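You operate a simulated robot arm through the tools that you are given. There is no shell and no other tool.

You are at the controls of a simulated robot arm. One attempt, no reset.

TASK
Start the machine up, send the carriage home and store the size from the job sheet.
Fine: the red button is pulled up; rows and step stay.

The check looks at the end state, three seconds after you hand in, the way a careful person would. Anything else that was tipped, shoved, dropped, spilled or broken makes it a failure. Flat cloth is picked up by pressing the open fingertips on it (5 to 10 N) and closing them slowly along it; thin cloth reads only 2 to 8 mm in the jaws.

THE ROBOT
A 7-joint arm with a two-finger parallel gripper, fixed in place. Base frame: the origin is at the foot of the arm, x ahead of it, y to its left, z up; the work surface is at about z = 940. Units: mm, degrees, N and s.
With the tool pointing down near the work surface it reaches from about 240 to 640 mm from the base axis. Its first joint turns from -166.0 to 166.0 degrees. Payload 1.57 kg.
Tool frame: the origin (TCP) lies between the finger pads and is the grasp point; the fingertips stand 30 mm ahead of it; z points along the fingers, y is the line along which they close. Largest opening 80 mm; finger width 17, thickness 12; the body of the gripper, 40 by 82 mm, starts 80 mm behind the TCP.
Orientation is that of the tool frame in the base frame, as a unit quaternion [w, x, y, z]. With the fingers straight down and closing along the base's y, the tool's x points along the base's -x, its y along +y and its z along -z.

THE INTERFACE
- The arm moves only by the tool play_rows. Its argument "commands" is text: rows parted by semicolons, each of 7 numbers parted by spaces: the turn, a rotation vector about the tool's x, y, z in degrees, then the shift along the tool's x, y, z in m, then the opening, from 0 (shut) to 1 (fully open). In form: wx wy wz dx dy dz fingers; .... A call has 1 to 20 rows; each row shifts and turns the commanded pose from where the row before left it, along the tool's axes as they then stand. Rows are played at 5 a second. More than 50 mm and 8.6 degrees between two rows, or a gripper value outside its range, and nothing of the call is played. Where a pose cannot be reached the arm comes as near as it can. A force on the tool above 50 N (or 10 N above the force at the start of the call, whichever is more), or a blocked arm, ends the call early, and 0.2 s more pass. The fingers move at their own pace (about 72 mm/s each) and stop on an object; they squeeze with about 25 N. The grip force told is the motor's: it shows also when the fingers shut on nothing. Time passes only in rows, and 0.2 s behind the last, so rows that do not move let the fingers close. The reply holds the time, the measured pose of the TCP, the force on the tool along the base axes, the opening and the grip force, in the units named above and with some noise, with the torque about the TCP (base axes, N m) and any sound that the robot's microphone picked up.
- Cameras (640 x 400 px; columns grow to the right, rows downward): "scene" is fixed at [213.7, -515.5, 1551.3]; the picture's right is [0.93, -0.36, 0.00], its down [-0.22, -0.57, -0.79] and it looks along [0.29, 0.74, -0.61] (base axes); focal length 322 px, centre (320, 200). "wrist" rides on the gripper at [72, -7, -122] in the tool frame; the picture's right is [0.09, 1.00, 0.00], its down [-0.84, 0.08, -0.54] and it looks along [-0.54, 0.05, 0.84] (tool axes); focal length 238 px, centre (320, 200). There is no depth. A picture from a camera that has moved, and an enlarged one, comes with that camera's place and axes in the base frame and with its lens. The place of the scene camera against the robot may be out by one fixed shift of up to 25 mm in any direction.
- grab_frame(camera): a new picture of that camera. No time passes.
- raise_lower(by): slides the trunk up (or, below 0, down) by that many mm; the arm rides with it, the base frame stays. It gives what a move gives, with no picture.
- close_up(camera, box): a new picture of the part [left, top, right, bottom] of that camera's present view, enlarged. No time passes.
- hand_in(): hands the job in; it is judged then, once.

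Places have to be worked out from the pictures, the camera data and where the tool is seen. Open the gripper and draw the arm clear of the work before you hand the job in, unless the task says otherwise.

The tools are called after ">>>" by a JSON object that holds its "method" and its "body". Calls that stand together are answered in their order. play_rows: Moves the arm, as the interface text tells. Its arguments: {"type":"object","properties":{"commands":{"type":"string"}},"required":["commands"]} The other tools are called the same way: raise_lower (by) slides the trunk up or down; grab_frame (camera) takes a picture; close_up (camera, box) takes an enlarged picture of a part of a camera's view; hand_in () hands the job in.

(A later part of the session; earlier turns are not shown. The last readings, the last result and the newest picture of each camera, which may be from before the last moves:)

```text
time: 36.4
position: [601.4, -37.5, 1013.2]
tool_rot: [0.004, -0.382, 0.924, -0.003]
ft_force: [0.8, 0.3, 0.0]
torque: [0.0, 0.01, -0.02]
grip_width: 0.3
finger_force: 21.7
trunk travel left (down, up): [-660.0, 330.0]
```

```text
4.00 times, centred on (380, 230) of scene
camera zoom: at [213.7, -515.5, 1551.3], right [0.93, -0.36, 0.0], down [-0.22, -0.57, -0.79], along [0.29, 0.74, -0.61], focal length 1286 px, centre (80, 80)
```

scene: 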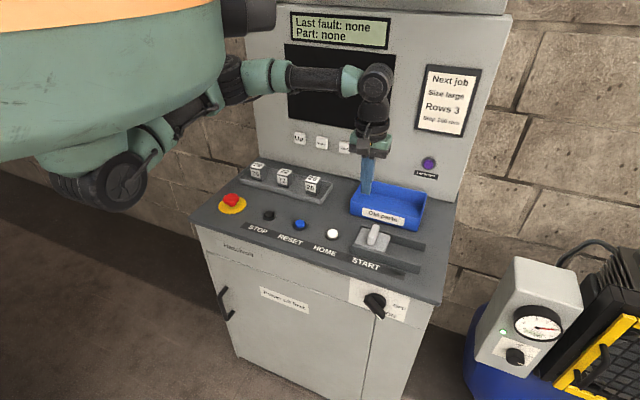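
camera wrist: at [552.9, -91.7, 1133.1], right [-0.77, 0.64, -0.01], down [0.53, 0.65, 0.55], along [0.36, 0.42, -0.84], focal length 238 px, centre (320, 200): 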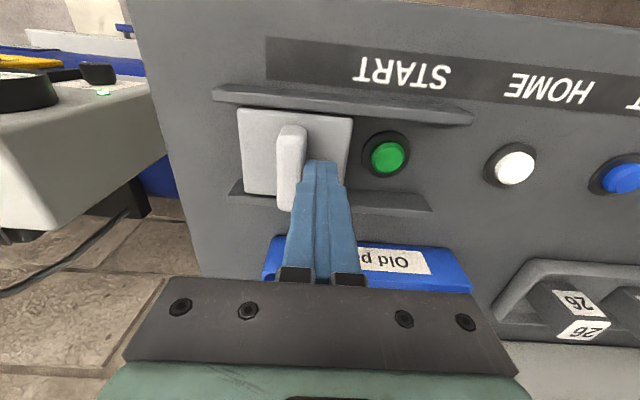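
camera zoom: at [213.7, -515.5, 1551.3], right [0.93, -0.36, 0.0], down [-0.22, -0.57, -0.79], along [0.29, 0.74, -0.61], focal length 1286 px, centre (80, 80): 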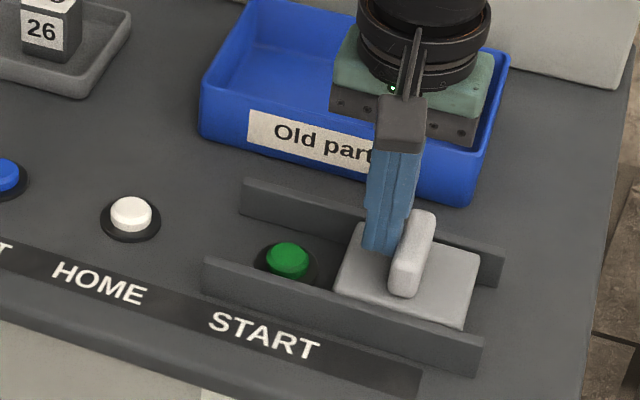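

The green START button is uncovered at about (561, 1.5), s≈396, p≈397, and the cover's left edge is now at s≈434. I lift, move back left over START and check alignment before pressing.

>>> {"method": "play_rows", "body": {"commands": "0 0 0 0 0.006 -0.005 0; 0 0 0 0 0 -0.02 0; 0 0 0 0.0005 0.017 0 0; 0 0 0 0.0005 0.017 0 0; 0 0 0 0.0005 0.0162 0 0; 0 0 0 0 0 0 0"}}

>>> {"method": "grab_frame", "body": {"camera": "wrist"}}

>>> {"method": "close_up", "body": {"camera": "scene", "box": [320, 180, 440, 280]}}

>>> {"method": "close_up", "body": {"camera": "scene", "box": [260, 0, 500, 150]}}

```text
time: 37.8
position: [560.6, -0.2, 1038.4]
tool_rot: [0.006, -0.381, 0.925, -0.003]
ft_force: [-0.8, -0.4, -0.3]
torque: [0.02, -0.03, -0.03]
grip_width: 0.0
finger_force: 21.2
trunk travel left (down, up): [-660.0, 330.0]
```

```text
taken
camera wrist: at [512.3, -54.0, 1158.7], right [-0.77, 0.64, -0.01], down [0.53, 0.65, 0.55], along [0.36, 0.42, -0.84], focal length 238 px, centre (320, 200)
```

wrist: 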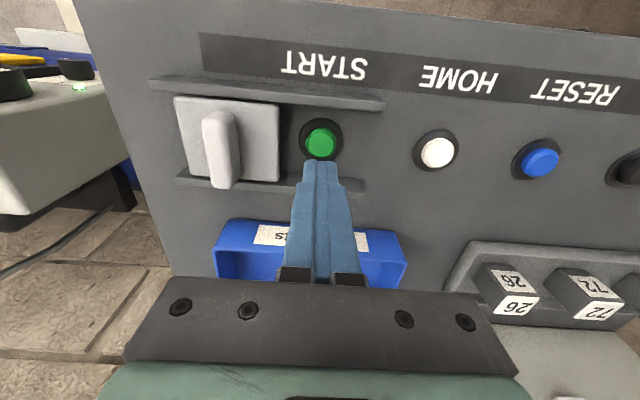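

```text
4.00 times, centred on (380, 230) of scene
camera zoom: at [213.7, -515.5, 1551.3], right [0.93, -0.36, 0.0], down [-0.22, -0.57, -0.79], along [0.29, 0.74, -0.61], focal length 1286 px, centre (80, 80)
```

zoom: 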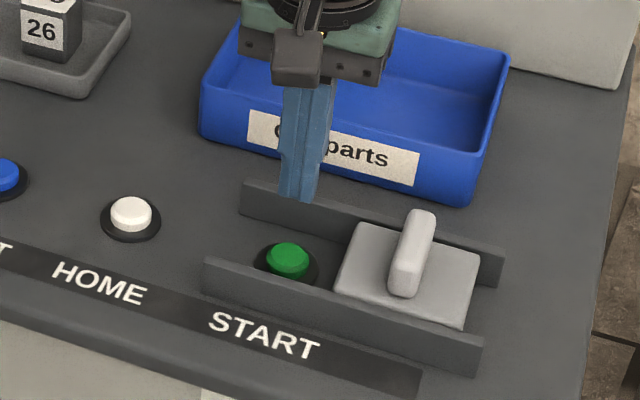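

```text
2.67 times, centred on (380, 75) of scene
camera zoom: at [213.7, -515.5, 1551.3], right [0.93, -0.36, 0.0], down [-0.22, -0.57, -0.79], along [0.29, 0.74, -0.61], focal length 858 px, centre (160, 533)
```

zoom: 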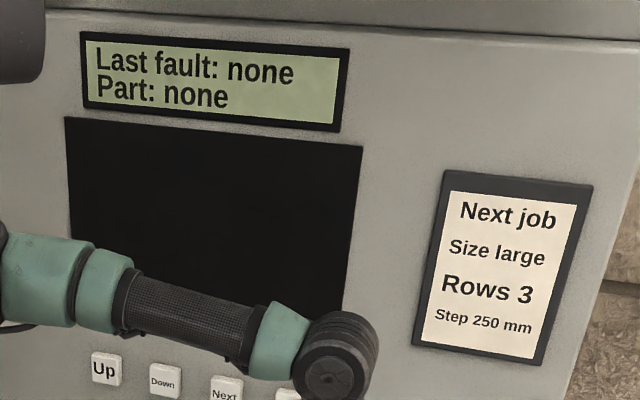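

The fingertip is centred over START to within 2 mm. I go down quickly to z≈968, then in 2 mm steps to press.

>>> {"method": "play_rows", "body": {"commands": "0 0 0 0 0.001 0.02 0; 0 0 0 0 0 0.02 0; 0 0 0 0 0 0.002 0; 0 0 0 0 0 0.002 0; 0 0 0 0 0 0.002 0; 0 0 0 0 0 0.002 0; 0 0 0 0 0 0.002 0; 0 0 0 0 0 0 0"}}

>>> {"method": "close_up", "body": {"camera": "scene", "box": [320, 180, 440, 280]}}

>>> {"method": "close_up", "body": {"camera": "scene", "box": [260, 0, 500, 150]}}

```text
time: 39.5
position: [560.8, 3.3, 988.2]
tool_rot: [0.005, -0.382, 0.924, -0.003]
ft_force: [-0.3, -0.4, 1.1]
torque: [0.01, -0.02, 0.0]
grip_width: 0.1
finger_force: 21.3
trunk travel left (down, up): [-660.0, 330.0]
```

```text
4.00 times, centred on (380, 230) of scene
camera zoom: at [213.7, -515.5, 1551.3], right [0.93, -0.36, 0.0], down [-0.22, -0.57, -0.79], along [0.29, 0.74, -0.61], focal length 1286 px, centre (80, 80)
```

zoom: 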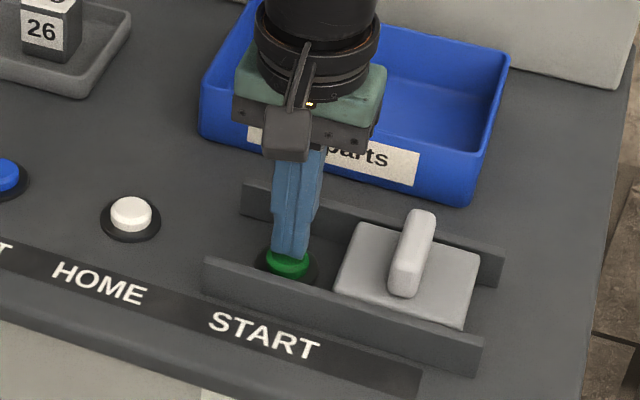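

```text
2.67 times, centred on (380, 75) of scene
camera zoom: at [213.7, -515.5, 1551.3], right [0.93, -0.36, 0.0], down [-0.22, -0.57, -0.79], along [0.29, 0.74, -0.61], focal length 858 px, centre (160, 533)
```

zoom: 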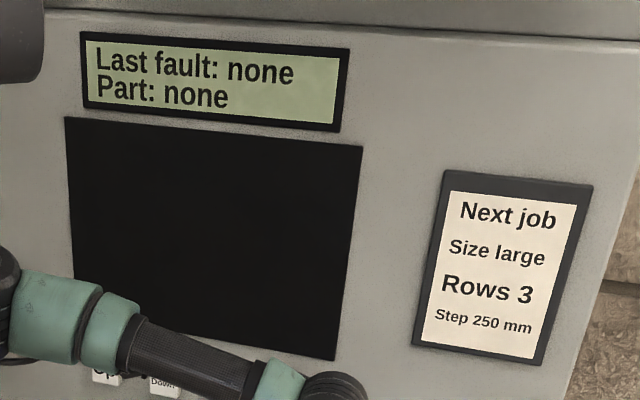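

The tip is at z≈958 just above the button with no force. I press on in 1.5–2 mm steps.

>>> {"method": "play_rows", "body": {"commands": "0 0 0 0 -0.001 0.002 0; 0 0 0 0 0 0.002 0; 0 0 0 0 0 0.002 0; 0 0 0 0 0 0 0"}}

>>> {"method": "close_up", "body": {"camera": "scene", "box": [260, 0, 500, 150]}}

```text
time: 40.5
position: [561.3, 1.9, 982.0]
tool_rot: [0.005, -0.382, 0.924, -0.002]
ft_force: [-0.3, 1.0, 0.8]
torque: [-0.02, 0.0, -0.03]
grip_width: 0.2
finger_force: 21.5
trunk travel left (down, up): [-660.0, 330.0]
```

```text
2.67 times, centred on (380, 75) of scene
camera zoom: at [213.7, -515.5, 1551.3], right [0.93, -0.36, 0.0], down [-0.22, -0.57, -0.79], along [0.29, 0.74, -0.61], focal length 858 px, centre (160, 533)
```

zoom: 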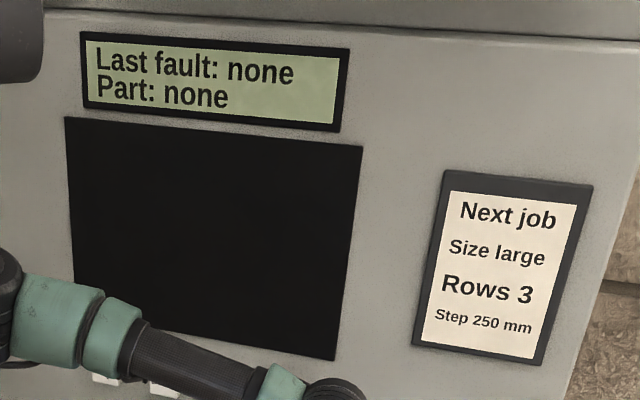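

Tip z≈952 and still no force, so the button top is lower. I continue in 1.5 mm steps.

>>> {"method": "play_rows", "body": {"commands": "0 0 0 0 0 0.0015 0; 0 0 0 0 0 0.0015 0; 0 0 0 0 0 0.0015 0; 0 0 0 0 0 0 0"}}

>>> {"method": "close_up", "body": {"camera": "scene", "box": [320, 180, 440, 280]}}

>>> {"method": "close_up", "body": {"camera": "scene", "box": [260, 0, 500, 150]}}

```text
time: 41.5
position: [561.1, 0.6, 977.0]
tool_rot: [0.006, -0.382, 0.924, -0.003]
ft_force: [2.1, 0.4, 4.6]
torque: [-0.02, -0.06, 0.02]
grip_width: 0.0
finger_force: 20.9
trunk travel left (down, up): [-660.0, 330.0]
heard: click
```

```text
4.00 times, centred on (380, 230) of scene
camera zoom: at [213.7, -515.5, 1551.3], right [0.93, -0.36, 0.0], down [-0.22, -0.57, -0.79], along [0.29, 0.74, -0.61], focal length 1286 px, centre (80, 80)
```

zoom: 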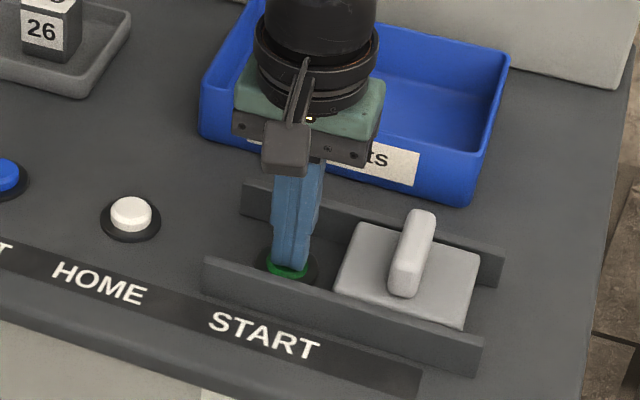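

```text
2.67 times, centred on (380, 75) of scene
camera zoom: at [213.7, -515.5, 1551.3], right [0.93, -0.36, 0.0], down [-0.22, -0.57, -0.79], along [0.29, 0.74, -0.61], focal length 858 px, centre (160, 533)
```

zoom: 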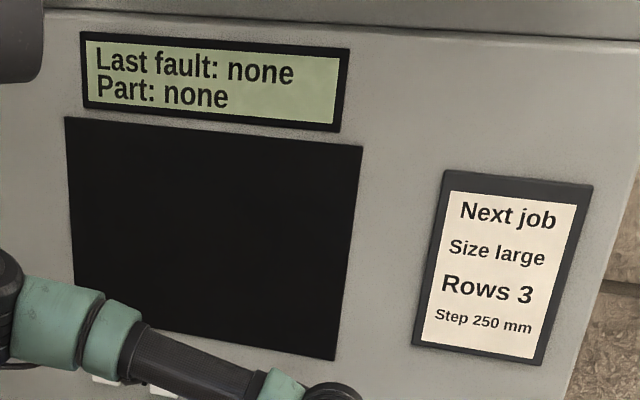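

A click was heard and the force is about 5 N: START is pressed. I release upward, wait a moment and read the screen.

>>> {"method": "play_rows", "body": {"commands": "0 0 0 0 0 -0.01 0; 0 0 0 0 0 -0.02 0; 0 0 0 0 0 -0.03 0; 0 0 0 0 0 0 0; 0 0 0 0 0 0 0; 0 0 0 0 0 0 0; 0 0 0 0 0 0 0; 0 0 0 0 0 0 0"}}

>>> {"method": "grab_frame", "body": {"camera": "scene"}}

>>> {"method": "close_up", "body": {"camera": "scene", "box": [260, 0, 500, 150]}}

```text
time: 43.4
position: [560.4, 1.3, 1036.7]
tool_rot: [0.005, -0.382, 0.924, -0.002]
ft_force: [0.3, 0.3, 0.0]
torque: [0.01, -0.02, 0.03]
grip_width: 0.1
finger_force: 21.4
trunk travel left (down, up): [-660.0, 330.0]
```

```text
taken
```

scene: 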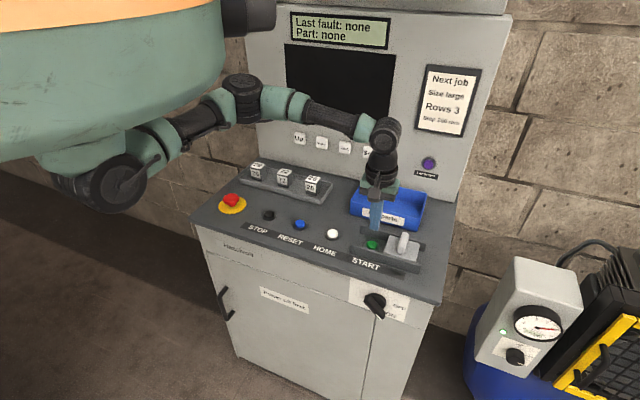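

```text
2.67 times, centred on (380, 75) of scene
camera zoom: at [213.7, -515.5, 1551.3], right [0.93, -0.36, 0.0], down [-0.22, -0.57, -0.79], along [0.29, 0.74, -0.61], focal length 858 px, centre (160, 533)
```

zoom: 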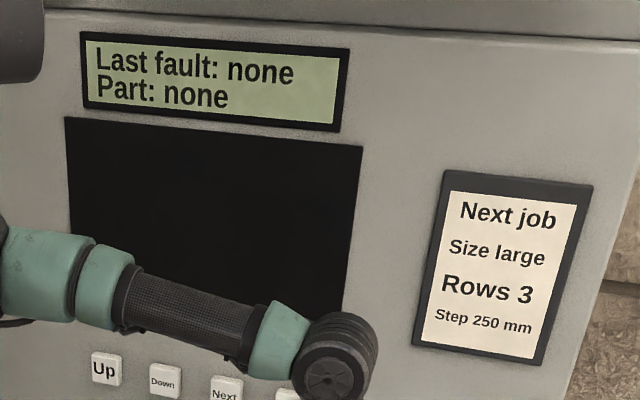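

The screen is still dark. I look closely at the switch pointer, the compressor panel and the other details to see what is missing.

>>> {"method": "close_up", "body": {"camera": "scene", "box": [355, 285, 405, 320]}}

>>> {"method": "close_up", "body": {"camera": "scene", "box": [490, 295, 570, 375]}}

>>> {"method": "close_up", "body": {"camera": "scene", "box": [190, 180, 350, 320]}}

>>> {"method": "close_up", "body": {"camera": "scene", "box": [340, 130, 460, 210]}}

>>> {"method": "grab_frame", "body": {"camera": "wrist"}}

```text
11.43 times, centred on (380, 302) of scene
camera zoom: at [213.7, -515.5, 1551.3], right [0.93, -0.36, 0.0], down [-0.22, -0.57, -0.79], along [0.29, 0.74, -0.61], focal length 3676 px, centre (-366, -971)
```

zoom: 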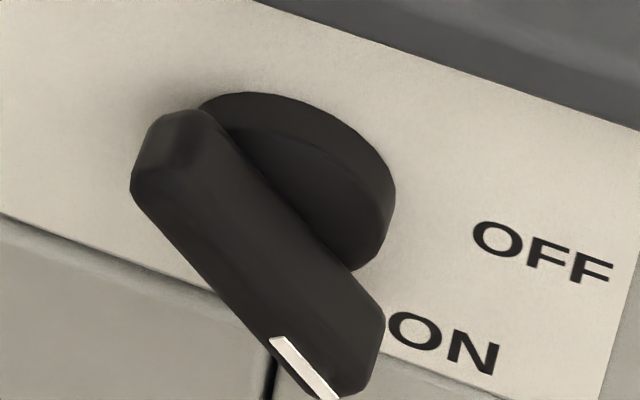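

```text
5.00 times, centred on (530, 335) of scene
camera zoom: at [213.7, -515.5, 1551.3], right [0.93, -0.36, 0.0], down [-0.22, -0.57, -0.79], along [0.29, 0.74, -0.61], focal length 1608 px, centre (-730, -475)
```

zoom: 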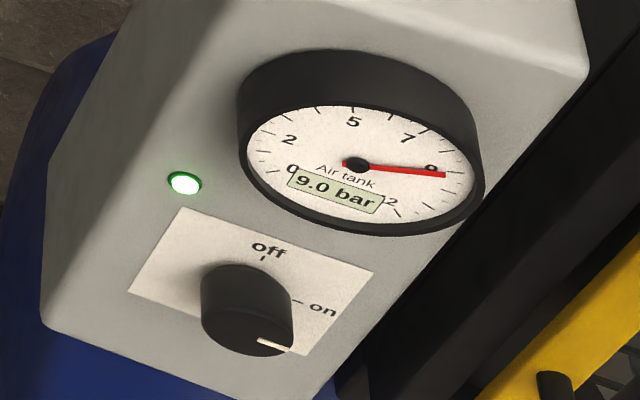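

```text
2.86 times, centred on (270, 250) of scene
camera zoom: at [213.7, -515.5, 1551.3], right [0.93, -0.36, 0.0], down [-0.22, -0.57, -0.79], along [0.29, 0.74, -0.61], focal length 919 px, centre (463, 57)
```

zoom: 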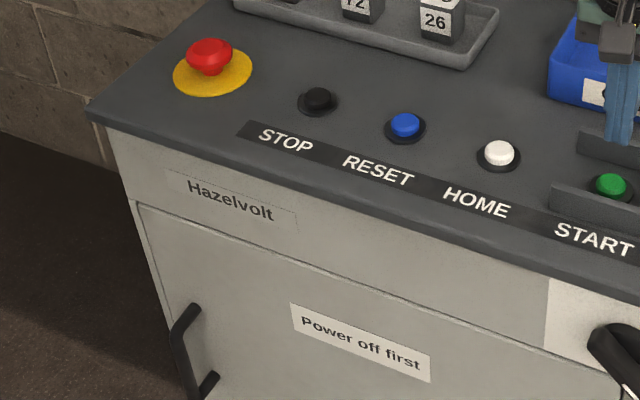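

```text
5.00 times, centred on (400, 170) of scene
camera zoom: at [213.7, -515.5, 1551.3], right [0.93, -0.36, 0.0], down [-0.22, -0.57, -0.79], along [0.29, 0.74, -0.61], focal length 1608 px, centre (-80, 350)
```

zoom: 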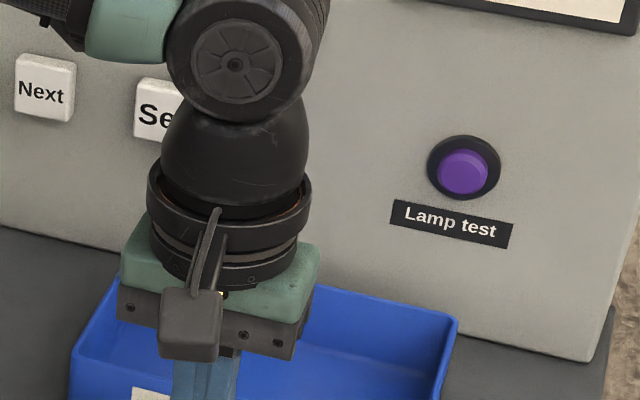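

```text
taken
camera wrist: at [511.7, -54.5, 1158.3], right [-0.77, 0.64, -0.01], down [0.53, 0.65, 0.55], along [0.36, 0.42, -0.84], focal length 238 px, centre (320, 200)
```

wrist: 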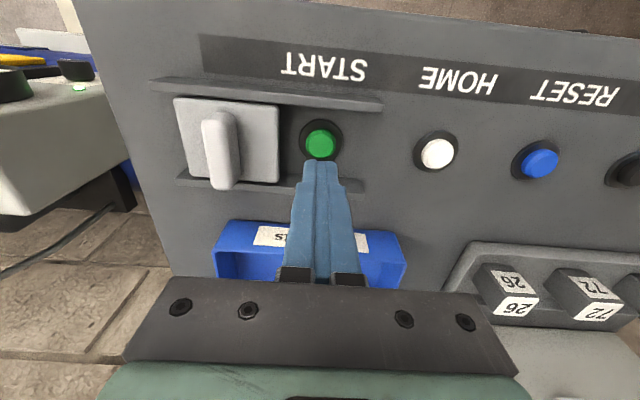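

The pointer measures about 45°, on the ON mark, air tank reads 9.0 bar, and no fault is shown. I wait four seconds to see whether the screen is just slow to come up.

>>> {"method": "play_rows", "body": {"commands": "0 0 0 0 0 0 0; 0 0 0 0 0 0 0; 0 0 0 0 0 0 0; 0 0 0 0 0 0 0; 0 0 0 0 0 0 0; 0 0 0 0 0 0 0; 0 0 0 0 0 0 0; 0 0 0 0 0 0 0; 0 0 0 0 0 0 0; 0 0 0 0 0 0 0; 0 0 0 0 0 0 0; 0 0 0 0 0 0 0; 0 0 0 0 0 0 0; 0 0 0 0 0 0 0; 0 0 0 0 0 0 0; 0 0 0 0 0 0 0; 0 0 0 0 0 0 0; 0 0 0 0 0 0 0; 0 0 0 0 0 0 0; 0 0 0 0 0 0 0"}}

>>> {"method": "close_up", "body": {"camera": "scene", "box": [260, 0, 500, 150]}}

```text
time: 47.5
position: [560.0, -0.1, 1037.0]
tool_rot: [0.005, -0.381, 0.924, -0.002]
ft_force: [0.6, 0.1, -0.2]
torque: [-0.01, -0.03, 0.02]
grip_width: 0.0
finger_force: 21.4
trunk travel left (down, up): [-660.0, 330.0]
```

```text
2.67 times, centred on (380, 75) of scene
camera zoom: at [213.7, -515.5, 1551.3], right [0.93, -0.36, 0.0], down [-0.22, -0.57, -0.79], along [0.29, 0.74, -0.61], focal length 858 px, centre (160, 533)
```

zoom: 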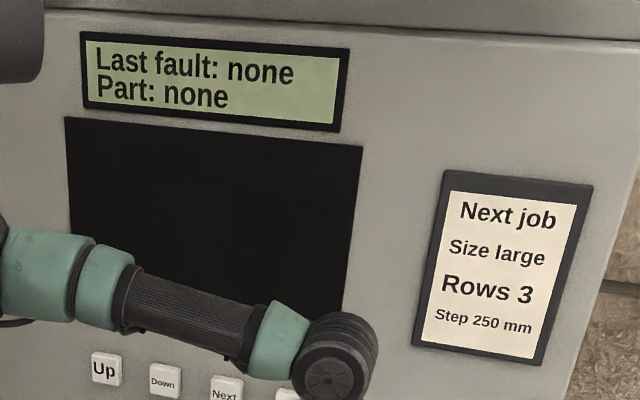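

No change. Before pressing anything else I want to see the machine's lamps (the earlier wrist view hinted at coloured lamps on top), so I raise the trunk and pitch the tool up 45° to look at the panel and its top.

>>> {"method": "raise_lower", "body": {"by": 300}}

>>> {"method": "play_rows", "body": {"commands": "0 -7.5 0 0 0 0 0; 0 -7.5 0 0 0 0 0; 0 -7.5 0 0 0 0 0; 0 -7.5 0 0 0 0 0; 0 -7.5 0 0 0 0 0; 0 -7.5 0 0 0 0 0; 0 0 0 0 0 0 0"}}

>>> {"method": "grab_frame", "body": {"camera": "wrist"}}

>>> {"method": "grab_frame", "body": {"camera": "scene"}}

```text
time: 50.5
position: [559.1, -0.9, 1338.3]
tool_rot: [0.005, -0.382, 0.924, -0.003]
ft_force: [0.0, -0.2, 0.1]
torque: [-0.03, 0.02, 0.01]
grip_width: 0.3
finger_force: 21.5
trunk travel left (down, up): [-960.0, 30.0]
```

```text
time: 52.1
position: [560.0, 1.8, 1338.4]
tool_rot: [0.36, -0.353, 0.852, 0.144]
ft_force: [0.3, 0.3, 0.2]
torque: [-0.02, -0.03, 0.02]
grip_width: 0.2
finger_force: 21.7
trunk travel left (down, up): [-960.0, 30.0]
```

```text
taken
camera wrist: at [466.7, -100.4, 1371.5], right [-0.75, 0.66, -0.07], down [0.08, 0.2, 0.98], along [0.66, 0.72, -0.2], focal length 238 px, centre (320, 200)
```

wrist: 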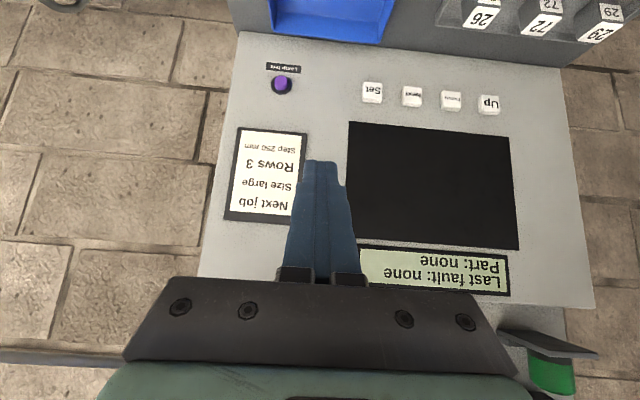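

```text
taken
```

scene: 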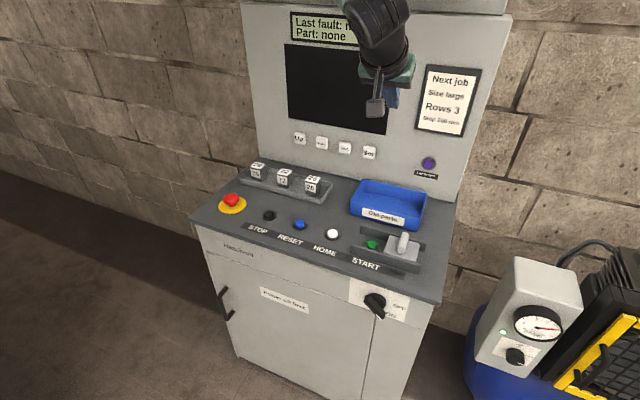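

The view is upside-down; a green lamp on the machine's top shows at the lower right edge. I pitch a bit further to bring the lamps into view.

>>> {"method": "play_rows", "body": {"commands": "0 -7.5 0 0 0 0 0; 0 -7.5 0 0 0 0 0; 0 -7.5 0 0 0 0 0; 0 0 0 0 0 0 0"}}

>>> {"method": "grab_frame", "body": {"camera": "wrist"}}

```text
time: 53.1
position: [560.2, 1.5, 1337.7]
tool_rot: [0.518, -0.319, 0.765, 0.21]
ft_force: [0.1, 0.0, 1.0]
torque: [-0.02, 0.0, 0.01]
grip_width: 0.2
finger_force: 21.5
trunk travel left (down, up): [-960.0, 30.0]
```

```text
taken
camera wrist: at [464.9, -102.4, 1316.2], right [-0.73, 0.68, -0.09], down [-0.2, -0.07, 0.98], along [0.66, 0.73, 0.19], focal length 238 px, centre (320, 200)
```

wrist: 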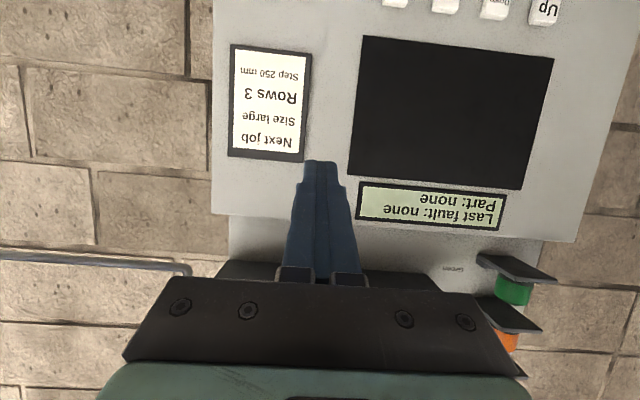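

There is a stack of lamps (green, orange, red) with a small legend on the head of the machine. I enlarge the legend and pitch further to read all of it.

>>> {"method": "close_up", "body": {"camera": "wrist", "box": [360, 230, 560, 355]}}

>>> {"method": "play_rows", "body": {"commands": "0 -7.5 0 0 0 0 0; 0 -7.5 0 0 0 0 0; 0 -7.5 0 0 0 0 0; 0 0 0 0 0 0 0"}}

>>> {"method": "grab_frame", "body": {"camera": "wrist"}}

```text
3.20 times, centred on (460, 292) of wrist
camera zoom: at [464.9, -102.4, 1316.2], right [-0.73, 0.68, -0.09], down [-0.2, -0.07, 0.98], along [0.66, 0.73, 0.19], focal length 763 px, centre (-128, -96)
```

zoom: 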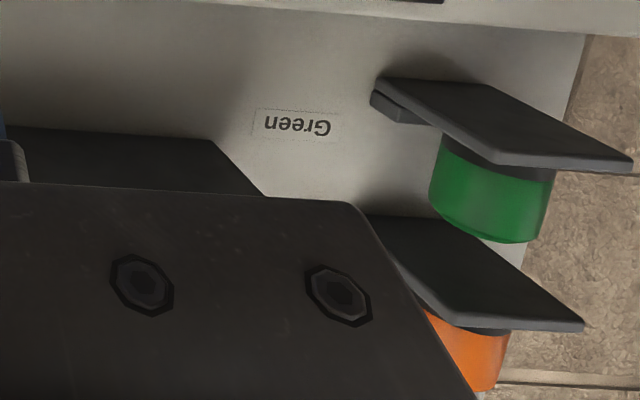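

```text
time: 54.1
position: [559.8, 0.9, 1338.7]
tool_rot: [0.658, -0.272, 0.649, 0.269]
ft_force: [-0.4, -0.5, 0.7]
torque: [-0.04, 0.04, -0.01]
grip_width: 0.1
finger_force: 21.2
trunk travel left (down, up): [-960.0, 30.0]
```

```text
taken
camera wrist: at [478.5, -89.7, 1264.2], right [-0.7, 0.71, -0.1], down [-0.45, -0.33, 0.83], along [0.55, 0.63, 0.55], focal length 238 px, centre (320, 200)
```

wrist: 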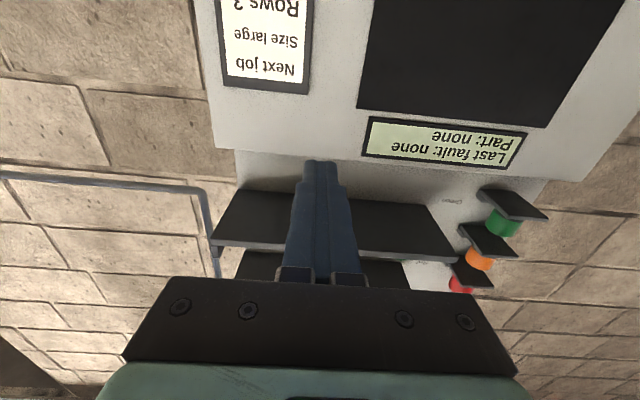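

I enlarge this view of the machine head, the lamps and the rails.

>>> {"method": "close_up", "body": {"camera": "wrist", "box": [400, 170, 560, 300]}}

>>> {"method": "close_up", "body": {"camera": "wrist", "box": [200, 130, 460, 300]}}

>>> {"method": "play_rows", "body": {"commands": "0 0 0 -0.02 -0.03 0 0; 0 0 0 -0.02 -0.03 0 0; 0 0 0 -0.02 -0.03 0 0; 0 0 0 -0.02 -0.03 0 0; 0 0 0 0 0 0 0"}}

>>> {"method": "grab_frame", "body": {"camera": "wrist"}}

```text
3.08 times, centred on (480, 235) of wrist
camera zoom: at [478.5, -89.7, 1264.2], right [-0.7, 0.71, -0.1], down [-0.45, -0.33, 0.83], along [0.55, 0.63, 0.55], focal length 733 px, centre (-172, 92)
```

zoom: 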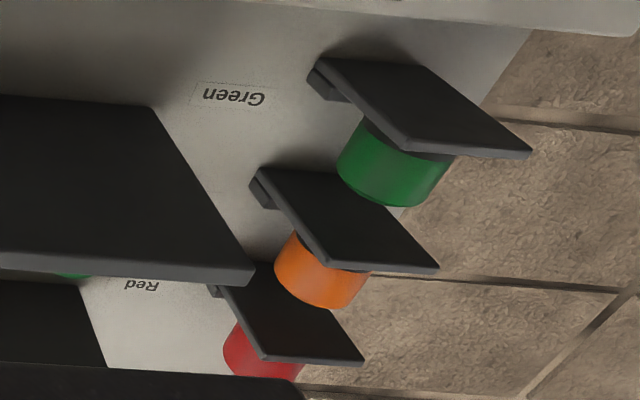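

```text
2.35 times, centred on (330, 215) of wrist
camera zoom: at [478.5, -89.7, 1264.2], right [-0.7, 0.71, -0.1], down [-0.45, -0.33, 0.83], along [0.55, 0.63, 0.55], focal length 561 px, centre (296, 165)
```

zoom: 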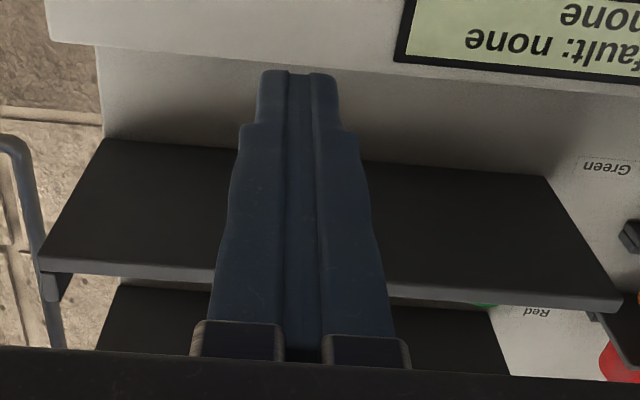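

```text
time: 55.4
position: [645.2, -82.7, 1418.4]
tool_rot: [0.657, -0.272, 0.65, 0.269]
ft_force: [-1.0, -0.6, 0.3]
torque: [0.03, -0.04, 0.05]
grip_width: 0.1
finger_force: 21.7
trunk travel left (down, up): [-960.0, 30.0]
```

```text
taken
camera wrist: at [564.4, -173.1, 1345.9], right [-0.7, 0.7, -0.1], down [-0.45, -0.33, 0.83], along [0.55, 0.63, 0.55], focal length 238 px, centre (320, 200)
```

wrist: 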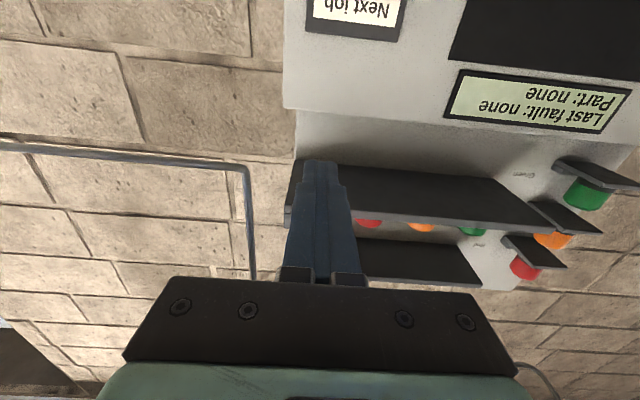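

Those are lamp holders and spare parts, nothing lit that I can tell. The dark screen suggests the power switch may not be fully over, as I felt no stop or click there; I go back to push it gently against its stop before trying anything else. First I pitch the tool back down.

>>> {"method": "play_rows", "body": {"commands": "0 7.5 0 0 0 0 0; 0 7.5 0 0 0 0 0; 0 7.5 0 0 0 0 0; 0 7.5 0 0 0 0 0; 0 7.5 0 0 0 0 0; 0 7.5 0 0 0 0 0; 0 7.5 0 0 0 0 0; 0 7.5 0 0 0 0 0; 0 7.5 0 0 0 0 0; 0 7.5 0 0 0 0 0; 0 7.5 0 0 0 0 0; 0 7.5 0 0 0 0 0; 0 0 0 0 0 0 0"}}

```text
time: 58.1
position: [642.3, -85.0, 1419.4]
tool_rot: [0.004, -0.381, 0.924, -0.003]
ft_force: [-0.7, -1.2, 1.1]
torque: [0.0, 0.01, -0.04]
grip_width: 0.0
finger_force: 21.3
trunk travel left (down, up): [-960.0, 30.0]
```

Tool is down again. I translate away from the machine to about (480,-190) and turn +90° about the tool axis to the earlier orientation used at the switch.

>>> {"method": "play_rows", "body": {"commands": "0 0 0 0.03147 0.0067 0 0; 0 0 0 0.03147 0.0067 0 0; 0 0 0 0.03147 0.0067 0 0; 0 0 0 0.03147 0.0067 0 0; 0 0 0 0.03147 0.0067 0 0; 0 0 0 0.03147 0.0067 0 0; 0 0 7.5 0 0 0 0; 0 0 7.5 0 0 0 0; 0 0 7.5 0 0 0 0; 0 0 7.5 0 0 0 0; 0 0 7.5 0 0 0 0; 0 0 7.5 0 0 0 0; 0 0 7.5 0 0 0 0; 0 0 7.5 0 0 0 0; 0 0 7.5 0 0 0 0; 0 0 7.5 0 0 0 0; 0 0 7.5 0 0 0 0; 0 0 7.5 0 0 0 0; 0 0 0 0 0 0 0"}}

```text
time: 62.1
position: [481.1, -188.4, 1416.5]
tool_rot: [0.005, 0.384, 0.923, 0.001]
ft_force: [-0.4, 0.3, -0.2]
torque: [0.03, 0.03, -0.03]
grip_width: 0.0
finger_force: 21.3
trunk travel left (down, up): [-960.0, 30.0]
```

Now I pitch −45° toward the machine and lower the trunk in two steps to switch height.

>>> {"method": "play_rows", "body": {"commands": "-7.5 0 0 0 0 0 0; -7.5 0 0 0 0 0 0; -7.5 0 0 0 0 0 0; -7.5 0 0 0 0 0 0; -7.5 0 0 0 0 0 0; -7.5 0 0 0 0 0 0; 0 0 0 0 0 0 0"}}

>>> {"method": "raise_lower", "body": {"by": -400}}

>>> {"method": "grab_frame", "body": {"camera": "wrist"}}

>>> {"method": "grab_frame", "body": {"camera": "scene"}}

```text
time: 63.8
position: [481.4, -188.4, 1415.8]
tool_rot: [0.152, 0.352, 0.852, 0.355]
ft_force: [0.6, -1.3, 0.6]
torque: [0.01, -0.02, 0.01]
grip_width: 0.0
finger_force: 21.5
trunk travel left (down, up): [-960.0, 30.0]
```

```text
time: 67.6
position: [481.8, -188.4, 1016.2]
tool_rot: [0.152, 0.352, 0.853, 0.355]
ft_force: [1.2, 0.5, 0.6]
torque: [-0.01, 0.02, -0.02]
grip_width: 0.0
finger_force: 21.0
trunk travel left (down, up): [-560.0, 430.0]
```

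```text
taken
camera wrist: at [364.7, -202.1, 1096.1], right [0.43, 0.56, 0.71], down [0.35, -0.82, 0.44], along [0.83, 0.06, -0.55], focal length 238 px, centre (320, 200)
```

wrist: 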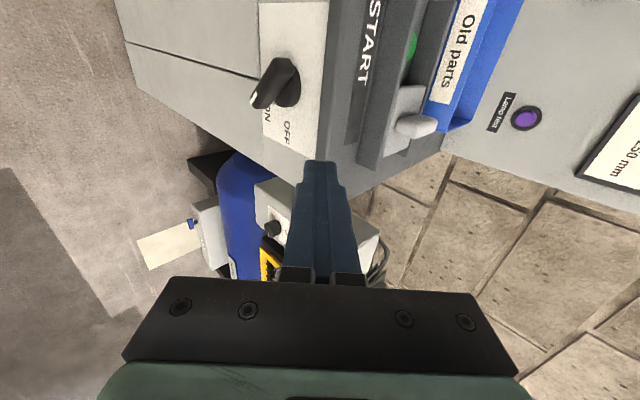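

```text
taken
```

scene: 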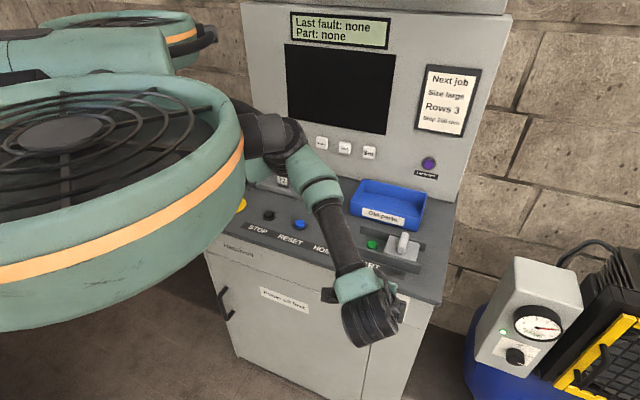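

The switch is in view at about 45°. I lower another 100 mm and then move the fingertips in over the bar's right arm.

>>> {"method": "raise_lower", "body": {"by": -100}}

>>> {"method": "play_rows", "body": {"commands": "0 0 0 0.0005 0.0141 0.0143 0; 0 0 0 0.0005 0.0141 0.0143 0; 0 0 0 0.0005 0.0141 0.0143 0; 0 0 0 0 0 0 0"}}

>>> {"method": "close_up", "body": {"camera": "wrist", "box": [220, 40, 420, 220]}}

```text
time: 68.9
position: [481.3, -190.1, 916.7]
tool_rot: [0.152, 0.352, 0.853, 0.355]
ft_force: [0.5, -0.5, -0.5]
torque: [0.04, 0.02, 0.02]
grip_width: 0.3
finger_force: 21.3
trunk travel left (down, up): [-460.0, 530.0]
```

```text
time: 69.9
position: [522.6, -146.5, 917.3]
tool_rot: [0.152, 0.352, 0.853, 0.354]
ft_force: [-0.4, -0.4, -0.4]
torque: [0.01, -0.03, 0.01]
grip_width: 0.1
finger_force: 21.2
trunk travel left (down, up): [-460.0, 530.0]
```

```text
2.22 times, centred on (320, 130) of wrist
camera zoom: at [406.6, -159.3, 997.4], right [0.43, 0.56, 0.71], down [0.35, -0.82, 0.44], along [0.83, 0.06, -0.55], focal length 530 px, centre (320, 356)
```

zoom: 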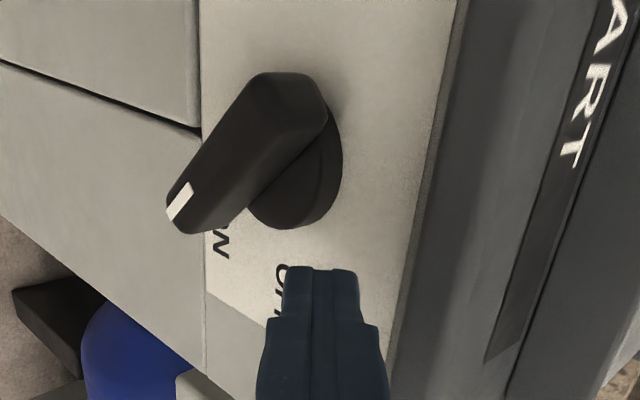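

The fingertip's edge is at s≈473, p≈279, z≈888. I go straight down to about z=853, where it should just meet the bar.

>>> {"method": "play_rows", "body": {"commands": "0 0 0 0.0001 -0.00428 0.00422 0; 0 0 0 0.0001 -0.00428 0.00422 0; 0 0 0 0.0001 -0.00428 0.00422 0; 0 0 0 0.0001 -0.00428 0.00422 0; 0 0 0 0.0001 -0.00428 0.00422 0; 0 0 0 0 -0.00143 0.00141 0; 0 0 0 0 -0.00143 0.00141 0; 0 0 0 0 0 0 0"}}

>>> {"method": "play_rows", "body": {"commands": "0 0 0 0 -0.00143 0.00141 0; 0 0 0 0 -0.00143 0.00141 0; 0 0 0 0 -0.00143 0.00141 0; 0 0 0 0 0 0 0"}}

>>> {"method": "close_up", "body": {"camera": "wrist", "box": [220, 40, 420, 220]}}

```text
time: 71.7
position: [522.9, -145.2, 882.6]
tool_rot: [0.151, 0.352, 0.853, 0.355]
ft_force: [0.4, -0.3, 0.6]
torque: [0.0, -0.01, 0.0]
grip_width: 0.1
finger_force: 21.7
trunk travel left (down, up): [-460.0, 530.0]
```

```text
time: 72.7
position: [523.6, -145.3, 876.5]
tool_rot: [0.152, 0.352, 0.852, 0.356]
ft_force: [-0.1, -0.2, 0.5]
torque: [0.03, 0.01, 0.0]
grip_width: 0.2
finger_force: 21.1
trunk travel left (down, up): [-460.0, 530.0]
```

```text
2.22 times, centred on (320, 130) of wrist
camera zoom: at [406.3, -158.4, 956.0], right [0.43, 0.56, 0.71], down [0.35, -0.82, 0.44], along [0.83, 0.06, -0.55], focal length 530 px, centre (320, 356)
```

zoom: 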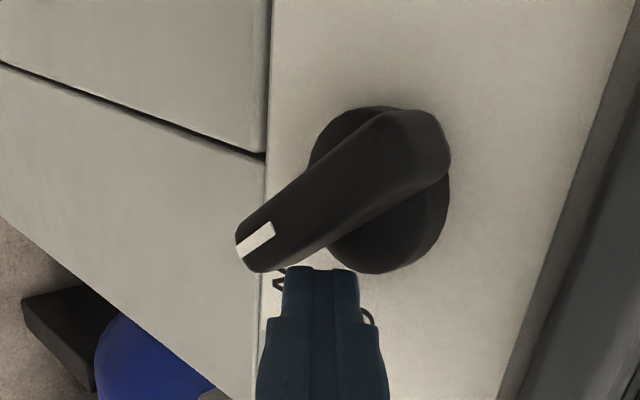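

The bar may have turned a few degrees more with practically no force. I check the screen and the pointer from the scene camera.

>>> {"method": "close_up", "body": {"camera": "scene", "box": [260, 0, 500, 150]}}

>>> {"method": "grab_frame", "body": {"camera": "wrist"}}

```text
2.67 times, centred on (380, 75) of scene
camera zoom: at [213.7, -515.5, 1551.3], right [0.93, -0.36, 0.0], down [-0.22, -0.57, -0.79], along [0.29, 0.74, -0.61], focal length 858 px, centre (160, 533)
```

zoom: 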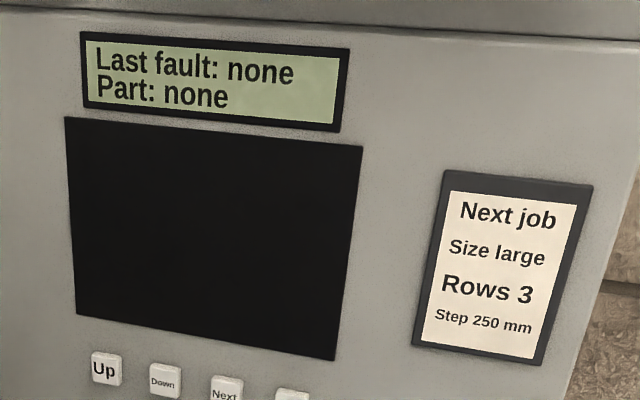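

```text
taken
camera wrist: at [406.3, -158.4, 956.0], right [0.43, 0.56, 0.71], down [0.35, -0.82, 0.44], along [0.83, 0.06, -0.55], focal length 238 px, centre (320, 200)
```

wrist: 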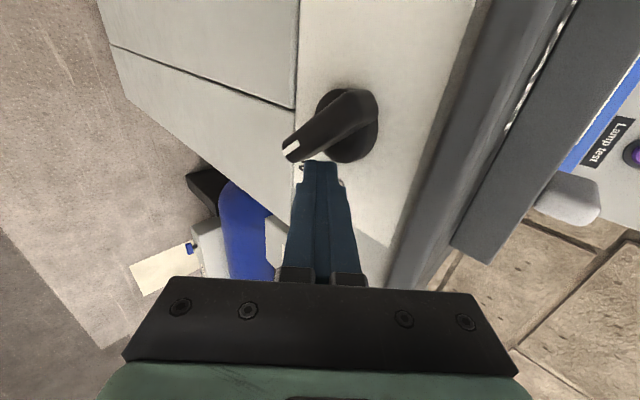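

Screen still dark. I continue pushing in 2 mm steps, watching for a stop, a click or the screen.

>>> {"method": "play_rows", "body": {"commands": "0 0 0 0 -0.00143 0.00141 0; 0 0 0 0 -0.00143 0.00141 0; 0 0 0 0 0 0 0"}}

>>> {"method": "close_up", "body": {"camera": "wrist", "box": [220, 40, 420, 220]}}

```text
time: 73.5
position: [521.9, -144.8, 872.5]
tool_rot: [0.151, 0.352, 0.853, 0.355]
ft_force: [-0.2, 0.5, 0.8]
torque: [0.01, -0.01, 0.04]
grip_width: 0.0
finger_force: 21.1
trunk travel left (down, up): [-460.0, 530.0]
```

```text
2.22 times, centred on (320, 130) of wrist
camera zoom: at [406.4, -158.4, 952.0], right [0.43, 0.56, 0.71], down [0.35, -0.82, 0.44], along [0.83, 0.06, -0.55], focal length 530 px, centre (320, 356)
```

zoom: 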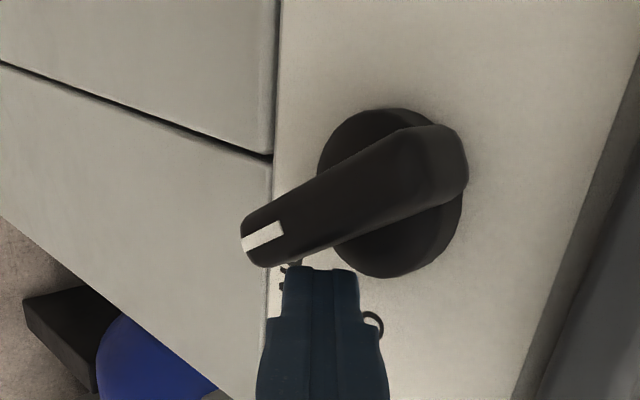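

The bar turns on past 45° without a stop. I check the screen and the pointer against the labels.

>>> {"method": "close_up", "body": {"camera": "scene", "box": [260, 0, 500, 150]}}

>>> {"method": "play_rows", "body": {"commands": "0 0 0 0 -0.00143 0.00141 0; 0 0 0 0 -0.00143 0.00141 0; 0 0 0 0 0 0 0"}}

>>> {"method": "close_up", "body": {"camera": "wrist", "box": [220, 40, 420, 220]}}

>>> {"method": "close_up", "body": {"camera": "scene", "box": [260, 0, 500, 150]}}

```text
2.67 times, centred on (380, 75) of scene
camera zoom: at [213.7, -515.5, 1551.3], right [0.93, -0.36, 0.0], down [-0.22, -0.57, -0.79], along [0.29, 0.74, -0.61], focal length 858 px, centre (160, 533)
```

zoom: 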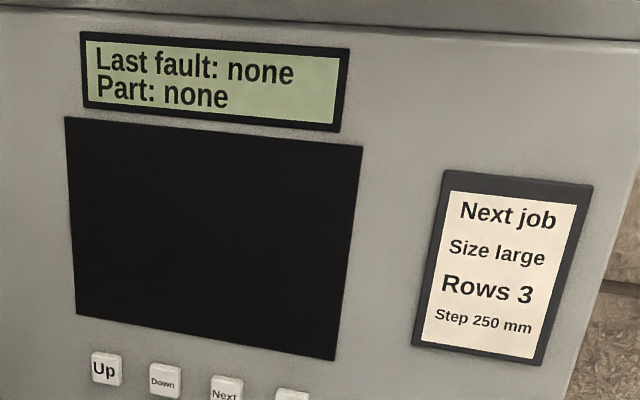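

```text
time: 74.3
position: [523.2, -147.1, 869.4]
tool_rot: [0.152, 0.352, 0.853, 0.355]
ft_force: [0.8, -0.2, 1.3]
torque: [-0.01, 0.02, 0.02]
grip_width: 0.1
finger_force: 21.4
trunk travel left (down, up): [-460.0, 530.0]
```

```text
2.22 times, centred on (320, 130) of wrist
camera zoom: at [406.3, -158.8, 948.3], right [0.43, 0.56, 0.71], down [0.35, -0.82, 0.44], along [0.83, 0.06, -0.55], focal length 530 px, centre (320, 356)
```

zoom: 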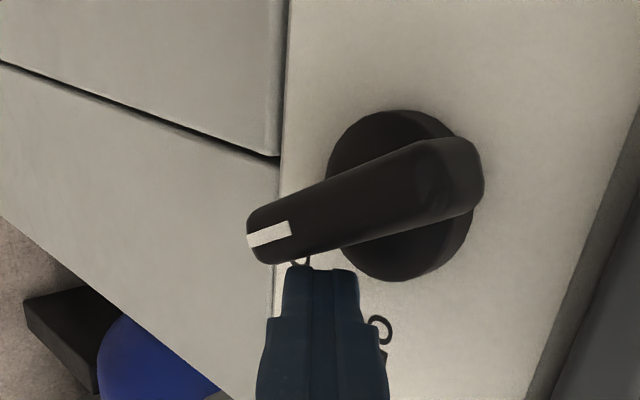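

```text
2.67 times, centred on (380, 75) of scene
camera zoom: at [213.7, -515.5, 1551.3], right [0.93, -0.36, 0.0], down [-0.22, -0.57, -0.79], along [0.29, 0.74, -0.61], focal length 858 px, centre (160, 533)
```

zoom: 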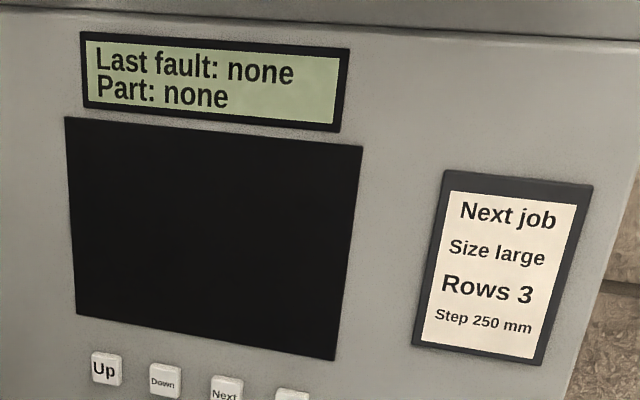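

The bar has gone to about 59° with almost no force. To find where the switch stops I keep turning it by moving the tip left in 3 mm steps, checking the screen.

>>> {"method": "play_rows", "body": {"commands": "0 0 0 0.003 0 0 0; 0 0 0 0.003 0 0 0; 0 0 0 0 0 0 0"}}

>>> {"method": "close_up", "body": {"camera": "wrist", "box": [220, 40, 420, 220]}}

>>> {"method": "close_up", "body": {"camera": "scene", "box": [260, 0, 500, 150]}}

```text
time: 75.1
position: [519.0, -141.4, 868.7]
tool_rot: [0.152, 0.353, 0.852, 0.355]
ft_force: [0.7, -1.5, -0.9]
torque: [-0.02, -0.02, -0.04]
grip_width: 0.1
finger_force: 21.3
trunk travel left (down, up): [-460.0, 530.0]
```

```text
2.22 times, centred on (320, 130) of wrist
camera zoom: at [402.6, -154.4, 948.5], right [0.43, 0.56, 0.71], down [0.35, -0.82, 0.44], along [0.83, 0.06, -0.55], focal length 530 px, centre (320, 356)
```

zoom: 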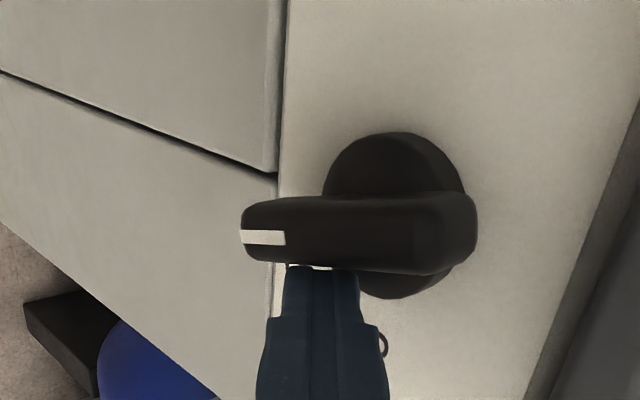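

```text
2.67 times, centred on (380, 75) of scene
camera zoom: at [213.7, -515.5, 1551.3], right [0.93, -0.36, 0.0], down [-0.22, -0.57, -0.79], along [0.29, 0.74, -0.61], focal length 858 px, centre (160, 533)
```

zoom: 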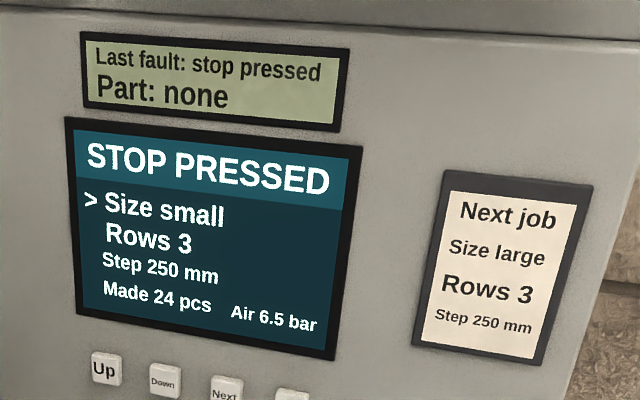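

Power is now on: the screen shows "STOP PRESSED, > Size small, Rows 3, Step 250 mm, Air 6.5 bar". The ON position lies further round than the label suggested, so I push the bar gently on to its stop.

>>> {"method": "play_rows", "body": {"commands": "0 0 0 0.002 0 0 0; 0 0 0 0.002 0 0 0; 0 0 0 0.002 0 0 0; 0 0 0 0 0 0 0"}}

>>> {"method": "close_up", "body": {"camera": "wrist", "box": [220, 40, 420, 220]}}

>>> {"method": "close_up", "body": {"camera": "scene", "box": [260, 0, 500, 150]}}

```text
time: 76.1
position: [515.5, -137.8, 868.3]
tool_rot: [0.154, 0.353, 0.852, 0.354]
ft_force: [11.3, -6.4, 3.5]
torque: [0.02, -0.03, -0.12]
grip_width: 0.1
finger_force: 20.7
trunk travel left (down, up): [-460.0, 530.0]
```

```text
2.22 times, centred on (320, 130) of wrist
camera zoom: at [399.2, -150.6, 947.9], right [0.42, 0.56, 0.71], down [0.35, -0.82, 0.44], along [0.83, 0.06, -0.55], focal length 530 px, centre (320, 356)
```

zoom: 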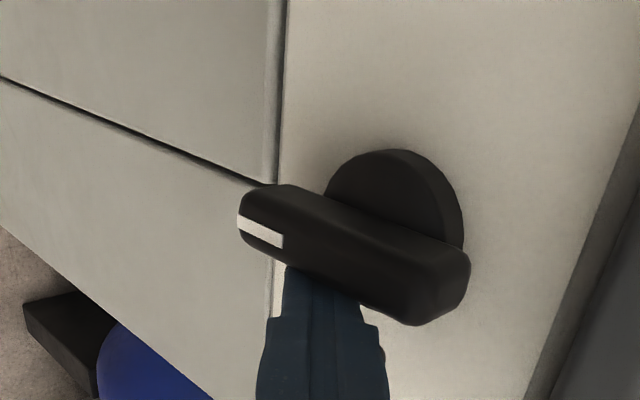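

```text
2.67 times, centred on (380, 75) of scene
camera zoom: at [213.7, -515.5, 1551.3], right [0.93, -0.36, 0.0], down [-0.22, -0.57, -0.79], along [0.29, 0.74, -0.61], focal length 858 px, centre (160, 533)
```

zoom: 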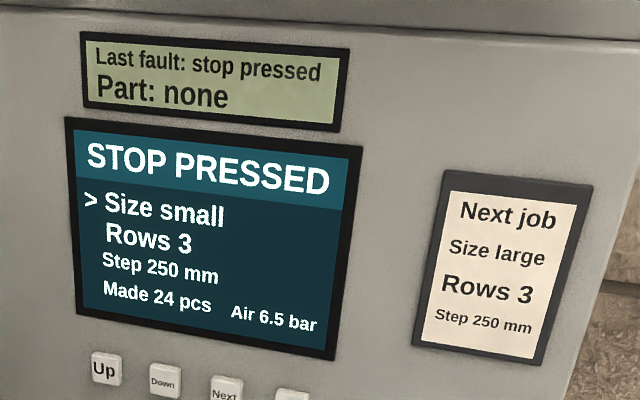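

The force rose to 13 N: the bar is at its stop, pointing straight down, and the machine is powered. I move off the bar, back and up.

>>> {"method": "play_rows", "body": {"commands": "0 0 0 -0.008 0 0 0; 0 0 0 0 0 -0.02 0; 0 0 0 0 0 -0.02 0; 0 0 0 0 0 -0.02 0; 0 0 0 0 0 0 0; 0 0 0 0 0 0 0"}}

>>> {"method": "grab_frame", "body": {"camera": "wrist"}}

>>> {"method": "close_up", "body": {"camera": "scene", "box": [190, 0, 500, 310]}}

>>> {"method": "close_up", "body": {"camera": "scene", "box": [260, 0, 420, 140]}}

```text
time: 77.5
position: [488.5, -172.3, 907.5]
tool_rot: [0.148, 0.353, 0.853, 0.354]
ft_force: [0.5, -0.3, 1.0]
torque: [0.0, 0.01, 0.01]
grip_width: 0.0
finger_force: 21.0
trunk travel left (down, up): [-460.0, 530.0]
```

```text
taken
camera wrist: at [372.7, -185.3, 987.1], right [0.43, 0.56, 0.71], down [0.36, -0.82, 0.44], along [0.83, 0.06, -0.56], focal length 238 px, centre (320, 200)
```

wrist: 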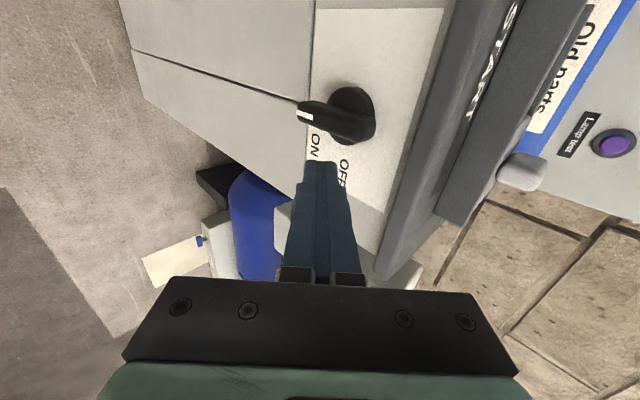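

```text
1.29 times, centred on (345, 155) of scene
camera zoom: at [213.7, -515.5, 1551.3], right [0.93, -0.36, 0.0], down [-0.22, -0.57, -0.79], along [0.29, 0.74, -0.61], focal length 415 px, centre (288, 258)
```

zoom: 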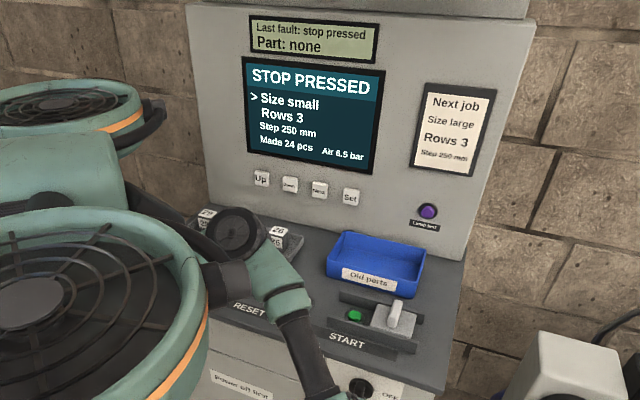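

```text
2.86 times, centred on (340, 70) of scene
camera zoom: at [213.7, -515.5, 1551.3], right [0.93, -0.36, 0.0], down [-0.22, -0.57, -0.79], along [0.29, 0.74, -0.61], focal length 919 px, centre (263, 571)
```

zoom: 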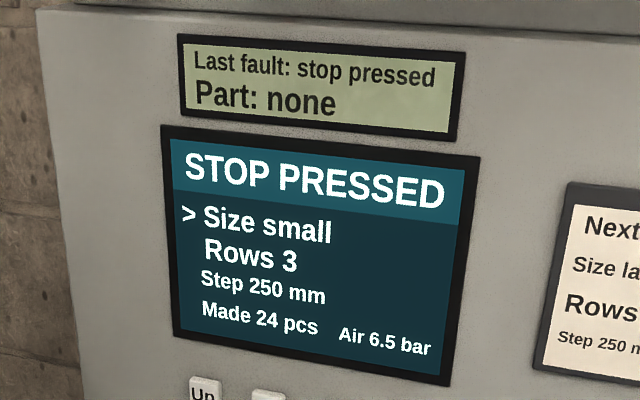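

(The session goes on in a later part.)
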